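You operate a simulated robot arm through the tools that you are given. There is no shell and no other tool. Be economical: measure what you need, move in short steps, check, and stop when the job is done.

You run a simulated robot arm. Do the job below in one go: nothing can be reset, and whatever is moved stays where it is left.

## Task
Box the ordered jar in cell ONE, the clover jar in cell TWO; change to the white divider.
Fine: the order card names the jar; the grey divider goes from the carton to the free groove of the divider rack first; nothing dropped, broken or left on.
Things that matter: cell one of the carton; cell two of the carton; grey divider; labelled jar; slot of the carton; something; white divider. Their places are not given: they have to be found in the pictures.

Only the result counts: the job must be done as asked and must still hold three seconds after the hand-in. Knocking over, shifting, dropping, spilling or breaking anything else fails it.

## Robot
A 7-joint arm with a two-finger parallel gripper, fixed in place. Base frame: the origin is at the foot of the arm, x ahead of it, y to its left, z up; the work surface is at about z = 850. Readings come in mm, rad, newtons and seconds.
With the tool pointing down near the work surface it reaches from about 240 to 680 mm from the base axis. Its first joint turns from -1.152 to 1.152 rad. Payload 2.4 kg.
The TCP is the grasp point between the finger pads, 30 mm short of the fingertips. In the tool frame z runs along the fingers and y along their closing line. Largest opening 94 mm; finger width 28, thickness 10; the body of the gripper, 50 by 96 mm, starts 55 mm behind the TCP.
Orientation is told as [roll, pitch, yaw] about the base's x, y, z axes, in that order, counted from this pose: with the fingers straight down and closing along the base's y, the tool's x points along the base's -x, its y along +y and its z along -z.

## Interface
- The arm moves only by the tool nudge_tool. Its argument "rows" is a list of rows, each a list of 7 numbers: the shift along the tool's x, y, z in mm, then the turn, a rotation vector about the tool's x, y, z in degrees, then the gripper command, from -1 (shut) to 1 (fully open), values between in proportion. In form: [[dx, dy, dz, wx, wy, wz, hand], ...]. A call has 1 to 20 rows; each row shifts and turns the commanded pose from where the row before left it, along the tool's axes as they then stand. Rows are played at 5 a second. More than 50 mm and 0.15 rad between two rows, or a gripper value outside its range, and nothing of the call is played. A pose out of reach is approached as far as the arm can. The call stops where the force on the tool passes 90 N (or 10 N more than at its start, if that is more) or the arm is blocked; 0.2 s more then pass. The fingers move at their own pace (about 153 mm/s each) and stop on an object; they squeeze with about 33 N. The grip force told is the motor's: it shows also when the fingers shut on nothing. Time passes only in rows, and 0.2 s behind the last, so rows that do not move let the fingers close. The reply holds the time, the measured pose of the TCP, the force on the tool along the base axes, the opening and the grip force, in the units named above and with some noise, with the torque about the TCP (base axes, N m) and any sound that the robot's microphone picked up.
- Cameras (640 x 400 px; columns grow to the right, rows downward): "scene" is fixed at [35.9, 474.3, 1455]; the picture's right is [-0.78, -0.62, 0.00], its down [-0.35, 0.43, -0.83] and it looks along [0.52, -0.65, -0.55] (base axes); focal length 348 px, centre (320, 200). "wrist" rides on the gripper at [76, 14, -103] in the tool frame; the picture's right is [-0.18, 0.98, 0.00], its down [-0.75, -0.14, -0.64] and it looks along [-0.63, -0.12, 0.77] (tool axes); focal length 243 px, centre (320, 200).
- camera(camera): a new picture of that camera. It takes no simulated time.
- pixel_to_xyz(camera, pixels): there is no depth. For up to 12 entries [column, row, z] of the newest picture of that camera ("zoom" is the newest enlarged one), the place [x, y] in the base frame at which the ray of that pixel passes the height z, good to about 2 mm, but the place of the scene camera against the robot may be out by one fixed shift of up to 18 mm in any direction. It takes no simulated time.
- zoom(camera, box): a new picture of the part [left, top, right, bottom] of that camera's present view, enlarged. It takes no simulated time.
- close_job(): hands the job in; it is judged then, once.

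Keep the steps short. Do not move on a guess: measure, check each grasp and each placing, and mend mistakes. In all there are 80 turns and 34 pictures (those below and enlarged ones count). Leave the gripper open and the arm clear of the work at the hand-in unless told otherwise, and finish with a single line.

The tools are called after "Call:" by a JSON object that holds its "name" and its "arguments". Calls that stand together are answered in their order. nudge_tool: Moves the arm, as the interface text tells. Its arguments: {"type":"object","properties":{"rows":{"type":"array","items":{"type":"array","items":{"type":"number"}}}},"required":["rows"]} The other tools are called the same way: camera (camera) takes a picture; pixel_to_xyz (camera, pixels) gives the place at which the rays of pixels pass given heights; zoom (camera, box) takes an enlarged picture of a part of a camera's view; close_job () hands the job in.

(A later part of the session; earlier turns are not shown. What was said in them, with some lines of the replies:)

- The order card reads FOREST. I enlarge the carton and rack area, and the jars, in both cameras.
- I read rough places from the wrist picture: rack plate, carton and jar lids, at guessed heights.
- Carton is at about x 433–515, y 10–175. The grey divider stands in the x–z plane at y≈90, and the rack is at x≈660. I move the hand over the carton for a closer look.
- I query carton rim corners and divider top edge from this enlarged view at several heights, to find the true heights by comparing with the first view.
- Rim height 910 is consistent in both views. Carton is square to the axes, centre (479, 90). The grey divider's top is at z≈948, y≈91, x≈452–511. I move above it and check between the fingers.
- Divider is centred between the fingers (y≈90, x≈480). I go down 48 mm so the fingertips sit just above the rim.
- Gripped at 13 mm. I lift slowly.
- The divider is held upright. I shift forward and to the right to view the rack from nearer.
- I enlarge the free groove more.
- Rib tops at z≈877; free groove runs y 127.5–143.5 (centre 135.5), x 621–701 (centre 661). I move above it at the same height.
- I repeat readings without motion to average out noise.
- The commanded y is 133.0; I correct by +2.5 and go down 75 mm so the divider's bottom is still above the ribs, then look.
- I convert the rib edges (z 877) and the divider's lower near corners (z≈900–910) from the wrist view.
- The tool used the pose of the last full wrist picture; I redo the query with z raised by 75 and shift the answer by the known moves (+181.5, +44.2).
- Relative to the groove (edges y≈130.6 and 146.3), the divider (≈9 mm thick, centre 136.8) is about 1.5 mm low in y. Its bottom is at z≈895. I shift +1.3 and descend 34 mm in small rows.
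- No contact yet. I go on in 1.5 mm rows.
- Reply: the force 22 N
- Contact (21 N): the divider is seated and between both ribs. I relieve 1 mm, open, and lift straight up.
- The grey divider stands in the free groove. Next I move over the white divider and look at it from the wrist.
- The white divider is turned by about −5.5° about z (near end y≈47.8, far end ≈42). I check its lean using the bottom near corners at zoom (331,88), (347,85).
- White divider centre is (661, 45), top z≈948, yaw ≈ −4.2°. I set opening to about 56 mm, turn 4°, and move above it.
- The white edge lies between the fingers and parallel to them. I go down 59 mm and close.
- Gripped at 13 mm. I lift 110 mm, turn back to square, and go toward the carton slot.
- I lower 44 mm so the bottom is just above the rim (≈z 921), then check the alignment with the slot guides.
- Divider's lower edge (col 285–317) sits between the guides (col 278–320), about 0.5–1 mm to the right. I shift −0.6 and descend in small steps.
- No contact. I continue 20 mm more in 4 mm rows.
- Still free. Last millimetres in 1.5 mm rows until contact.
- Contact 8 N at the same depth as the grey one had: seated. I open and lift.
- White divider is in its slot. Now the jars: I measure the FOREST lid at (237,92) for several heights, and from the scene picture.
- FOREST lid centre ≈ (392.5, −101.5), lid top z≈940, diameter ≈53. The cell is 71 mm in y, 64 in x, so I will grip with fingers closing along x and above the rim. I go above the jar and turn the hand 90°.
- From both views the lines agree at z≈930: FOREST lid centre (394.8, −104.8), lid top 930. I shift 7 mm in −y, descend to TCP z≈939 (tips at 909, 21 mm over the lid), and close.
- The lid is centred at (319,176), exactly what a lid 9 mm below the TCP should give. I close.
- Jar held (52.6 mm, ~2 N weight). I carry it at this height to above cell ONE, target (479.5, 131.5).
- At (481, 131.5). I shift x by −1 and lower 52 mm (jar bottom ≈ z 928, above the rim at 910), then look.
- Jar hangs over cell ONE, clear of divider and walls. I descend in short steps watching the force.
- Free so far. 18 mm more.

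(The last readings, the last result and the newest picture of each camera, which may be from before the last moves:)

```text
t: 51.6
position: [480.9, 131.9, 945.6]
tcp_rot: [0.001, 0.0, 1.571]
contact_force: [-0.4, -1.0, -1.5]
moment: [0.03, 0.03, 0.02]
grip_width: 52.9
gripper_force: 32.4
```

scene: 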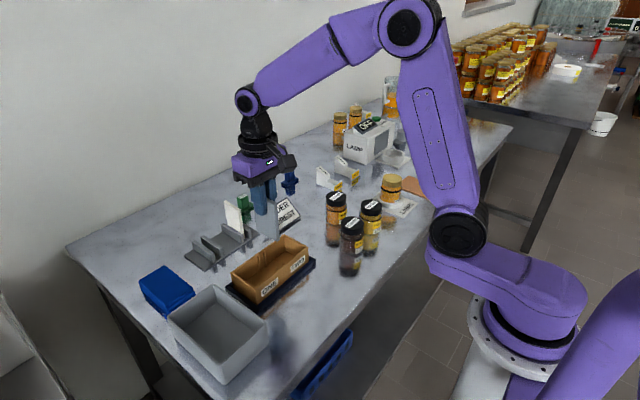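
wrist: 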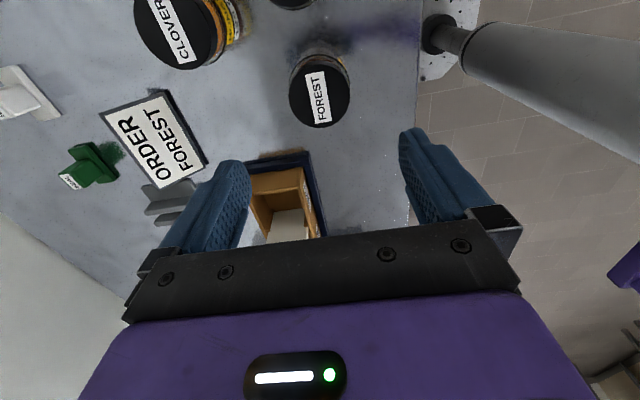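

Call:
{"name": "nudge_tool", "arguments": {"rows": [[0, 0, 1, 0, 0, 0, -1], [0, 0, 1, 0, 0, 0, -1], [0, 0, 0, 0, 0, 0, -1]]}}

```text
t: 52.4
position: [479.6, 131.6, 944.8]
tcp_rot: [-0.002, 0.0, 1.572]
contact_force: [-0.4, -0.5, -1.3]
moment: [-0.01, 0.07, 0.0]
grip_width: 52.7
gripper_force: 32.7
```

Call:
{"name": "nudge_tool", "arguments": {"rows": [[0, 0, 1, 0, 0, 0, -1], [0, 0, 0, 0, 0, 0, -1]]}}

```text
t: 53.0
position: [479.7, 132.4, 944.6]
tcp_rot: [-0.002, -0.001, 1.572]
contact_force: [-2.6, -0.7, 13.7]
moment: [-0.06, 0.36, 0.02]
grip_width: 52.8
gripper_force: 33.5
```

Contact 14 N at TCP 944.6: the jar stands on the floor (tips 914, above the rim). I open, lift and travel to above the CLOVER jar, about (490, −174).

Call:
{"name": "nudge_tool", "arguments": {"rows": [[0, 0, -1, 0, 0, 0, -1], [0, 0, 0, 0, 0, 0, 0.3], [0, 0, 0, 0, 0, 0, 0.5], [0, 0, 0, 0, 0, 0, 0.5], [0, 0, -25, 0, 0, 0, 0.5], [0, 0, -45, 0, 0, 0, 0.6], [0, 0, -45, 0, 0, 0, 1], [40, 0, -5, 0, 0, 0, 1], [45, -2, 0, 0, 0, 0, 1], [45, -2, 0, 0, 0, 0, 1], [45, -2, 0, 0, 0, 0, 1], [45, -2, 0, 0, 0, 0, 1], [45, -2, 0, 0, 0, 0, 1], [41, 0, 0, 0, 0, 0, 1], [0, 0, 0, 0, 0, 0, 1]]}}

Call:
{"name": "nudge_tool", "arguments": {"rows": [[0, 0, 0, 0, 0, 0, 1]]}}

Call:
{"name": "camera", "arguments": {"camera": "wrist"}}

```text
t: 56.2
position: [489.1, -174.7, 1063.5]
tcp_rot: [0.0, 0.001, 1.572]
contact_force: [0.1, 0.7, 0.4]
moment: [0.04, 0.0, -0.01]
grip_width: 93.9
gripper_force: 0.0
```

```text
t: 56.6
position: [488.8, -174.2, 1062.8]
tcp_rot: [-0.002, 0.001, 1.571]
contact_force: [-0.4, 1.2, -0.3]
moment: [0.03, 0.02, 0.02]
grip_width: 93.9
gripper_force: 0.1
```

```text
4 pictures are left
```

wrist: 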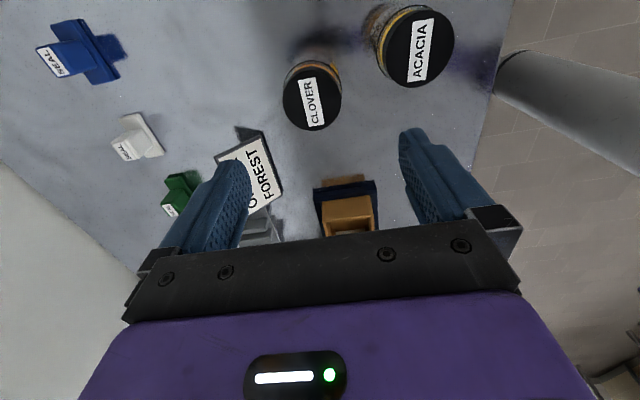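

Call:
{"name": "pixel_to_xyz", "arguments": {"camera": "wrist", "pixels": [[312, 101, 930], [312, 101, 925], [283, 100, 930], [341, 98, 930], [316, 131, 930], [418, 50, 930]]}}

```text
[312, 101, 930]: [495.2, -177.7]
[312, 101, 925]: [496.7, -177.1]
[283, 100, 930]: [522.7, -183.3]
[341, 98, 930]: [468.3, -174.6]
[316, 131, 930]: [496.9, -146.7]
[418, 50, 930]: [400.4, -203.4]
```

CLOVER lid centre ≈ (495.8, −176.5). I descend to TCP z≈939 at 80 mm opening, and check the centring.

Call:
{"name": "nudge_tool", "arguments": {"rows": [[2, -6.8, 0, 0, 0, 0, 0.7], [0, 0, 40, 0, 0, 0, 0.7], [0, 0, 40, 0, 0, 0, 0.7], [0, 0, 30, 0, 0, 0, 0.7], [0, 0, 14, 0, 0, 0, 0.7], [0, 0, 0, 0, 0, 0, 0.7]]}}

Call:
{"name": "zoom", "arguments": {"camera": "wrist", "box": [200, 60, 460, 260]}}

```text
t: 58.0
position: [496.5, -176.7, 941.1]
tcp_rot: [-0.002, -0.001, 1.571]
contact_force: [-0.3, 0.8, -0.5]
moment: [0.03, 0.03, -0.02]
grip_width: 79.7
gripper_force: 0.0
```

```text
2.00 times, centred on (330, 160) of wrist
```

zoom: 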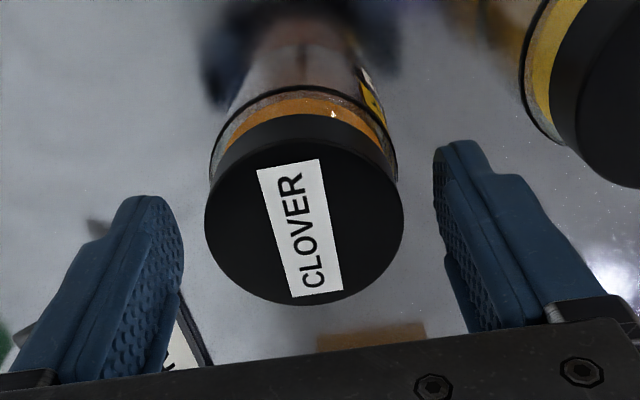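

Well centred. I go 1.5 mm in −y, 1 mm down, close and lift.

Call:
{"name": "nudge_tool", "arguments": {"rows": [[1.5, 0.5, 1.3, 0, 0, 0, 0.7], [0, 0, 0, 0, 0, 0, 0.4], [0, 0, 0, 0, 0, 0, 0.2], [0, 0, 0, 0, 0, 0, 0], [0, 0, 0, 0, 0, 0, -1], [0, 0, 0, 0, 0, 0, -1], [0, 0, 0, 0, 0, 0, -1]]}}

Call:
{"name": "nudge_tool", "arguments": {"rows": [[0, 0, -5, 0, 0, 0, -1], [0, 0, -15, 0, 0, 0, -1], [0, 0, -30, 0, 0, 0, -1], [0, 0, -40, 0, 0, 0, -1], [0, 0, -40, 0, 0, 0, -1], [0, 0, 0, 0, 0, 0, -1]]}}

```text
t: 59.6
position: [495.7, -177.4, 940.5]
tcp_rot: [0.001, 0.001, 1.57]
contact_force: [-0.7, 0.7, -1.9]
moment: [0.04, -0.01, -0.01]
grip_width: 52.8
gripper_force: 33.0
```

```text
t: 61.0
position: [496.5, -177.6, 1069.2]
tcp_rot: [0.001, 0.0, 1.571]
contact_force: [-0.4, -0.5, -1.6]
moment: [0.04, 0.0, 0.02]
grip_width: 52.5
gripper_force: 33.1
```

CLOVER is held. I carry it to above cell TWO, target (479.5, 49.5).

Call:
{"name": "nudge_tool", "arguments": {"rows": [[-30, 2.5, 0, 0, 0, 0, -1], [-40, 3, 0, 0, 0, 0, -1], [-40, 3, 0, 0, 0, 0, -1], [-40, 3, 0, 0, 0, 0, -1], [-40, 3, 0, 0, 0, 0, -1], [-37, 2, 0, 0, 0, 0, -1], [0, 0, 0, 0, 0, 0, -1], [0, 0, 0, 0, 0, 0, -1]]}}

Call:
{"name": "nudge_tool", "arguments": {"rows": [[0, 0, 0, 0, 0, 0, -1]]}}

Call:
{"name": "nudge_tool", "arguments": {"rows": [[0, 0, 0, 0, 0, 0, -1]]}}

```text
t: 62.8
position: [479.4, 49.4, 1068.7]
tcp_rot: [0.0, 0.0, 1.571]
contact_force: [-0.1, 0.0, -2.9]
moment: [0.02, 0.01, -0.01]
grip_width: 52.8
gripper_force: 33.2
```

```text
t: 63.2
position: [479.1, 48.5, 1069.5]
tcp_rot: [0.0, 0.0, 1.571]
contact_force: [-0.3, 0.2, -2.1]
moment: [0.0, 0.01, -0.02]
grip_width: 52.8
gripper_force: 32.9
```

```text
t: 63.6
position: [479.6, 49.1, 1069.4]
tcp_rot: [-0.002, 0.0, 1.572]
contact_force: [-0.1, 0.1, -2.9]
moment: [0.03, -0.01, 0.02]
grip_width: 52.9
gripper_force: 32.8
```

On target. I lower 52 mm and look once.

Call:
{"name": "nudge_tool", "arguments": {"rows": [[0, 0, 20, 0, 0, 0, -1], [0, 0, 20, 0, 0, 0, -1], [0, 0, 12, 0, 0, 0, -1], [0, 0, 0, 0, 0, 0, -1]]}}

Call:
{"name": "zoom", "arguments": {"camera": "scene", "box": [210, 190, 330, 310]}}

```text
t: 64.6
position: [479.9, 50.5, 1016.5]
tcp_rot: [0.0, 0.0, 1.571]
contact_force: [0.6, -0.7, -2.0]
moment: [-0.04, -0.01, -0.04]
grip_width: 52.9
gripper_force: 33.0
```

```text
3.33 times, centred on (270, 250) of scene
```

zoom: 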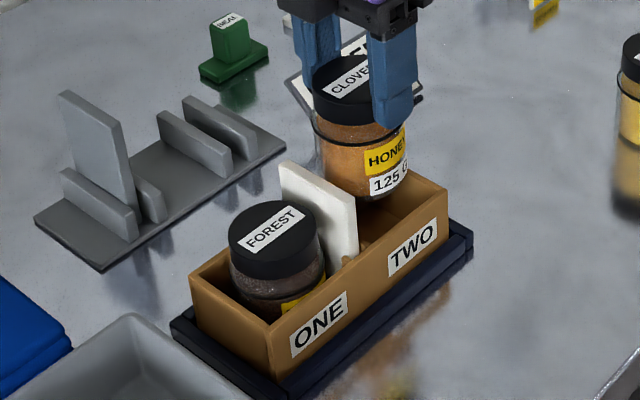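

FOREST stands well in ONE; CLOVER hangs over TWO. I descend stepwise.

Call:
{"name": "nudge_tool", "arguments": {"rows": [[0, 0, 5, 0, 0, 0, -1], [0, 0, 5, 0, 0, 0, -1], [0, 0, 5, 0, 0, 0, -1], [0, 0, 4, 0, 0, 0, -1], [0, 0, 4, 0, 0, 0, -1], [0, 0, 0, 0, 0, 0, -1]]}}

Call:
{"name": "nudge_tool", "arguments": {"rows": [[0, 0, 4, 0, 0, 0, -1], [0, 0, 4, 0, 0, 0, -1], [0, 0, 4, 0, 0, 0, -1], [0, 0, 4, 0, 0, 0, -1], [0, 0, 4, 0, 0, 0, -1], [0, 0, 4, 0, 0, 0, -1], [0, 0, 0, 0, 0, 0, -1]]}}

```text
t: 66.0
position: [477.9, 51.2, 991.9]
tcp_rot: [-0.001, 0.0, 1.571]
contact_force: [-0.1, -0.5, -2.7]
moment: [0.02, 0.02, 0.01]
grip_width: 52.7
gripper_force: 32.9
```

```text
t: 67.6
position: [480.9, 50.6, 968.2]
tcp_rot: [-0.001, -0.001, 1.572]
contact_force: [0.6, 0.3, -2.5]
moment: [0.02, -0.02, -0.03]
grip_width: 52.9
gripper_force: 33.2
```

Free. 18 mm more, then small steps.

Call:
{"name": "nudge_tool", "arguments": {"rows": [[0, 0, 4, 0, 0, 0, -1], [0, 0, 4, 0, 0, 0, -1], [0, 0, 4, 0, 0, 0, -1], [0, 0, 4, 0, 0, 0, -1], [0, 0, 2, 0, 0, 0, -1], [0, 0, 2, 0, 0, 0, -1], [0, 0, 0, 0, 0, 0, -1]]}}

Call:
{"name": "nudge_tool", "arguments": {"rows": [[0, 0, 1, 0, 0, 0, -1], [0, 0, 1, 0, 0, 0, -1], [0, 0, 0, 0, 0, 0, -1]]}}

```text
t: 69.2
position: [480.5, 50.3, 950.3]
tcp_rot: [0.001, 0.001, 1.57]
contact_force: [0.8, -0.2, -2.8]
moment: [0.01, 0.0, 0.02]
grip_width: 53.0
gripper_force: 33.2
```

```text
t: 70.0
position: [480.5, 49.8, 947.5]
tcp_rot: [0.001, 0.001, 1.571]
contact_force: [0.3, 0.0, -2.3]
moment: [-0.01, -0.01, -0.01]
grip_width: 53.1
gripper_force: 33.1
```

Call:
{"name": "nudge_tool", "arguments": {"rows": [[0, 0, 1, 0, 0, 0, -1], [0, 0, 1, 0, 0, 0, -1], [0, 0, 0, 0, 0, 0, -1]]}}

Call:
{"name": "nudge_tool", "arguments": {"rows": [[0, 0, 0.8, 0, 0, 0, -1], [0, 0, 0, 0, 0, 0, -1]]}}

```text
t: 70.8
position: [480.2, 49.8, 947.0]
tcp_rot: [-0.001, 0.001, 1.57]
contact_force: [-0.9, -0.2, -2.7]
moment: [0.01, 0.01, 0.0]
grip_width: 52.9
gripper_force: 33.4
```

```text
t: 71.4
position: [479.9, 49.8, 945.5]
tcp_rot: [-0.002, 0.0, 1.571]
contact_force: [-3.6, -0.1, 11.2]
moment: [-0.05, 0.14, 0.02]
grip_width: 52.6
gripper_force: 33.3
```

Seated (11 N). I open, lift and retreat clear.

Call:
{"name": "nudge_tool", "arguments": {"rows": [[0, 0, -0.7, 0, 0, 0, -1], [0, 0, 0, 0, 0, 0, 0.3], [0, 0, 0, 0, 0, 0, 0.5], [0, 0, 0, 0, 0, 0, 0.5], [0, 0, -25, 0, 0, 0, 0.5], [0, 0, -45, 0, 0, 0, 0.6], [0, 0, -45, 0, 0, 0, 1], [0, 40, -20, 0, 0, 0, 1], [20, 40, -20, 0, 0, 0, 1], [20, 0, -20, 0, 0, 0, 1], [0, 0, 0, 0, 0, 0, 1]]}}

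Call:
{"name": "zoom", "arguments": {"camera": "scene", "box": [170, 170, 410, 320]}}

```text
t: 73.8
position: [399.1, 9.9, 1119.7]
tcp_rot: [0.001, 0.001, 1.57]
contact_force: [-0.9, -0.5, 0.4]
moment: [0.0, 0.01, -0.03]
grip_width: 94.1
gripper_force: 0.1
```

```text
2.67 times, centred on (290, 245) of scene
```

zoom: 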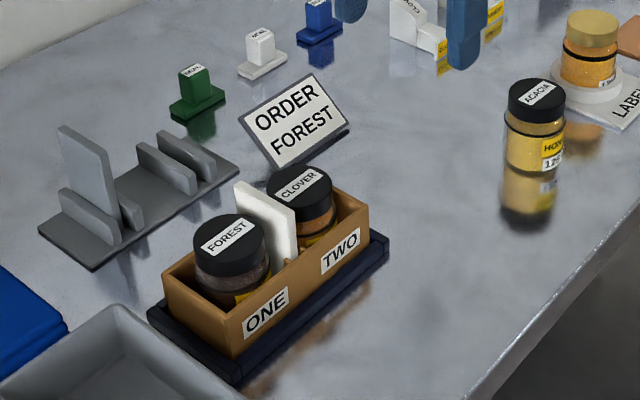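

FOREST is in ONE and CLOVER is in TWO, with the white divider between them. The grey divider stands in the rack's free groove, the lamp sign read OFF, and the hand is open and clear. I hand in.

Call:
{"name": "close_job", "arguments": {}}

```text
The job is handed in.
```

Handed in: FOREST jar in cell ONE, CLOVER jar in cell TWO, white divider in the carton slot, grey divider in the rack's free groove; nothing was dropped or left on.
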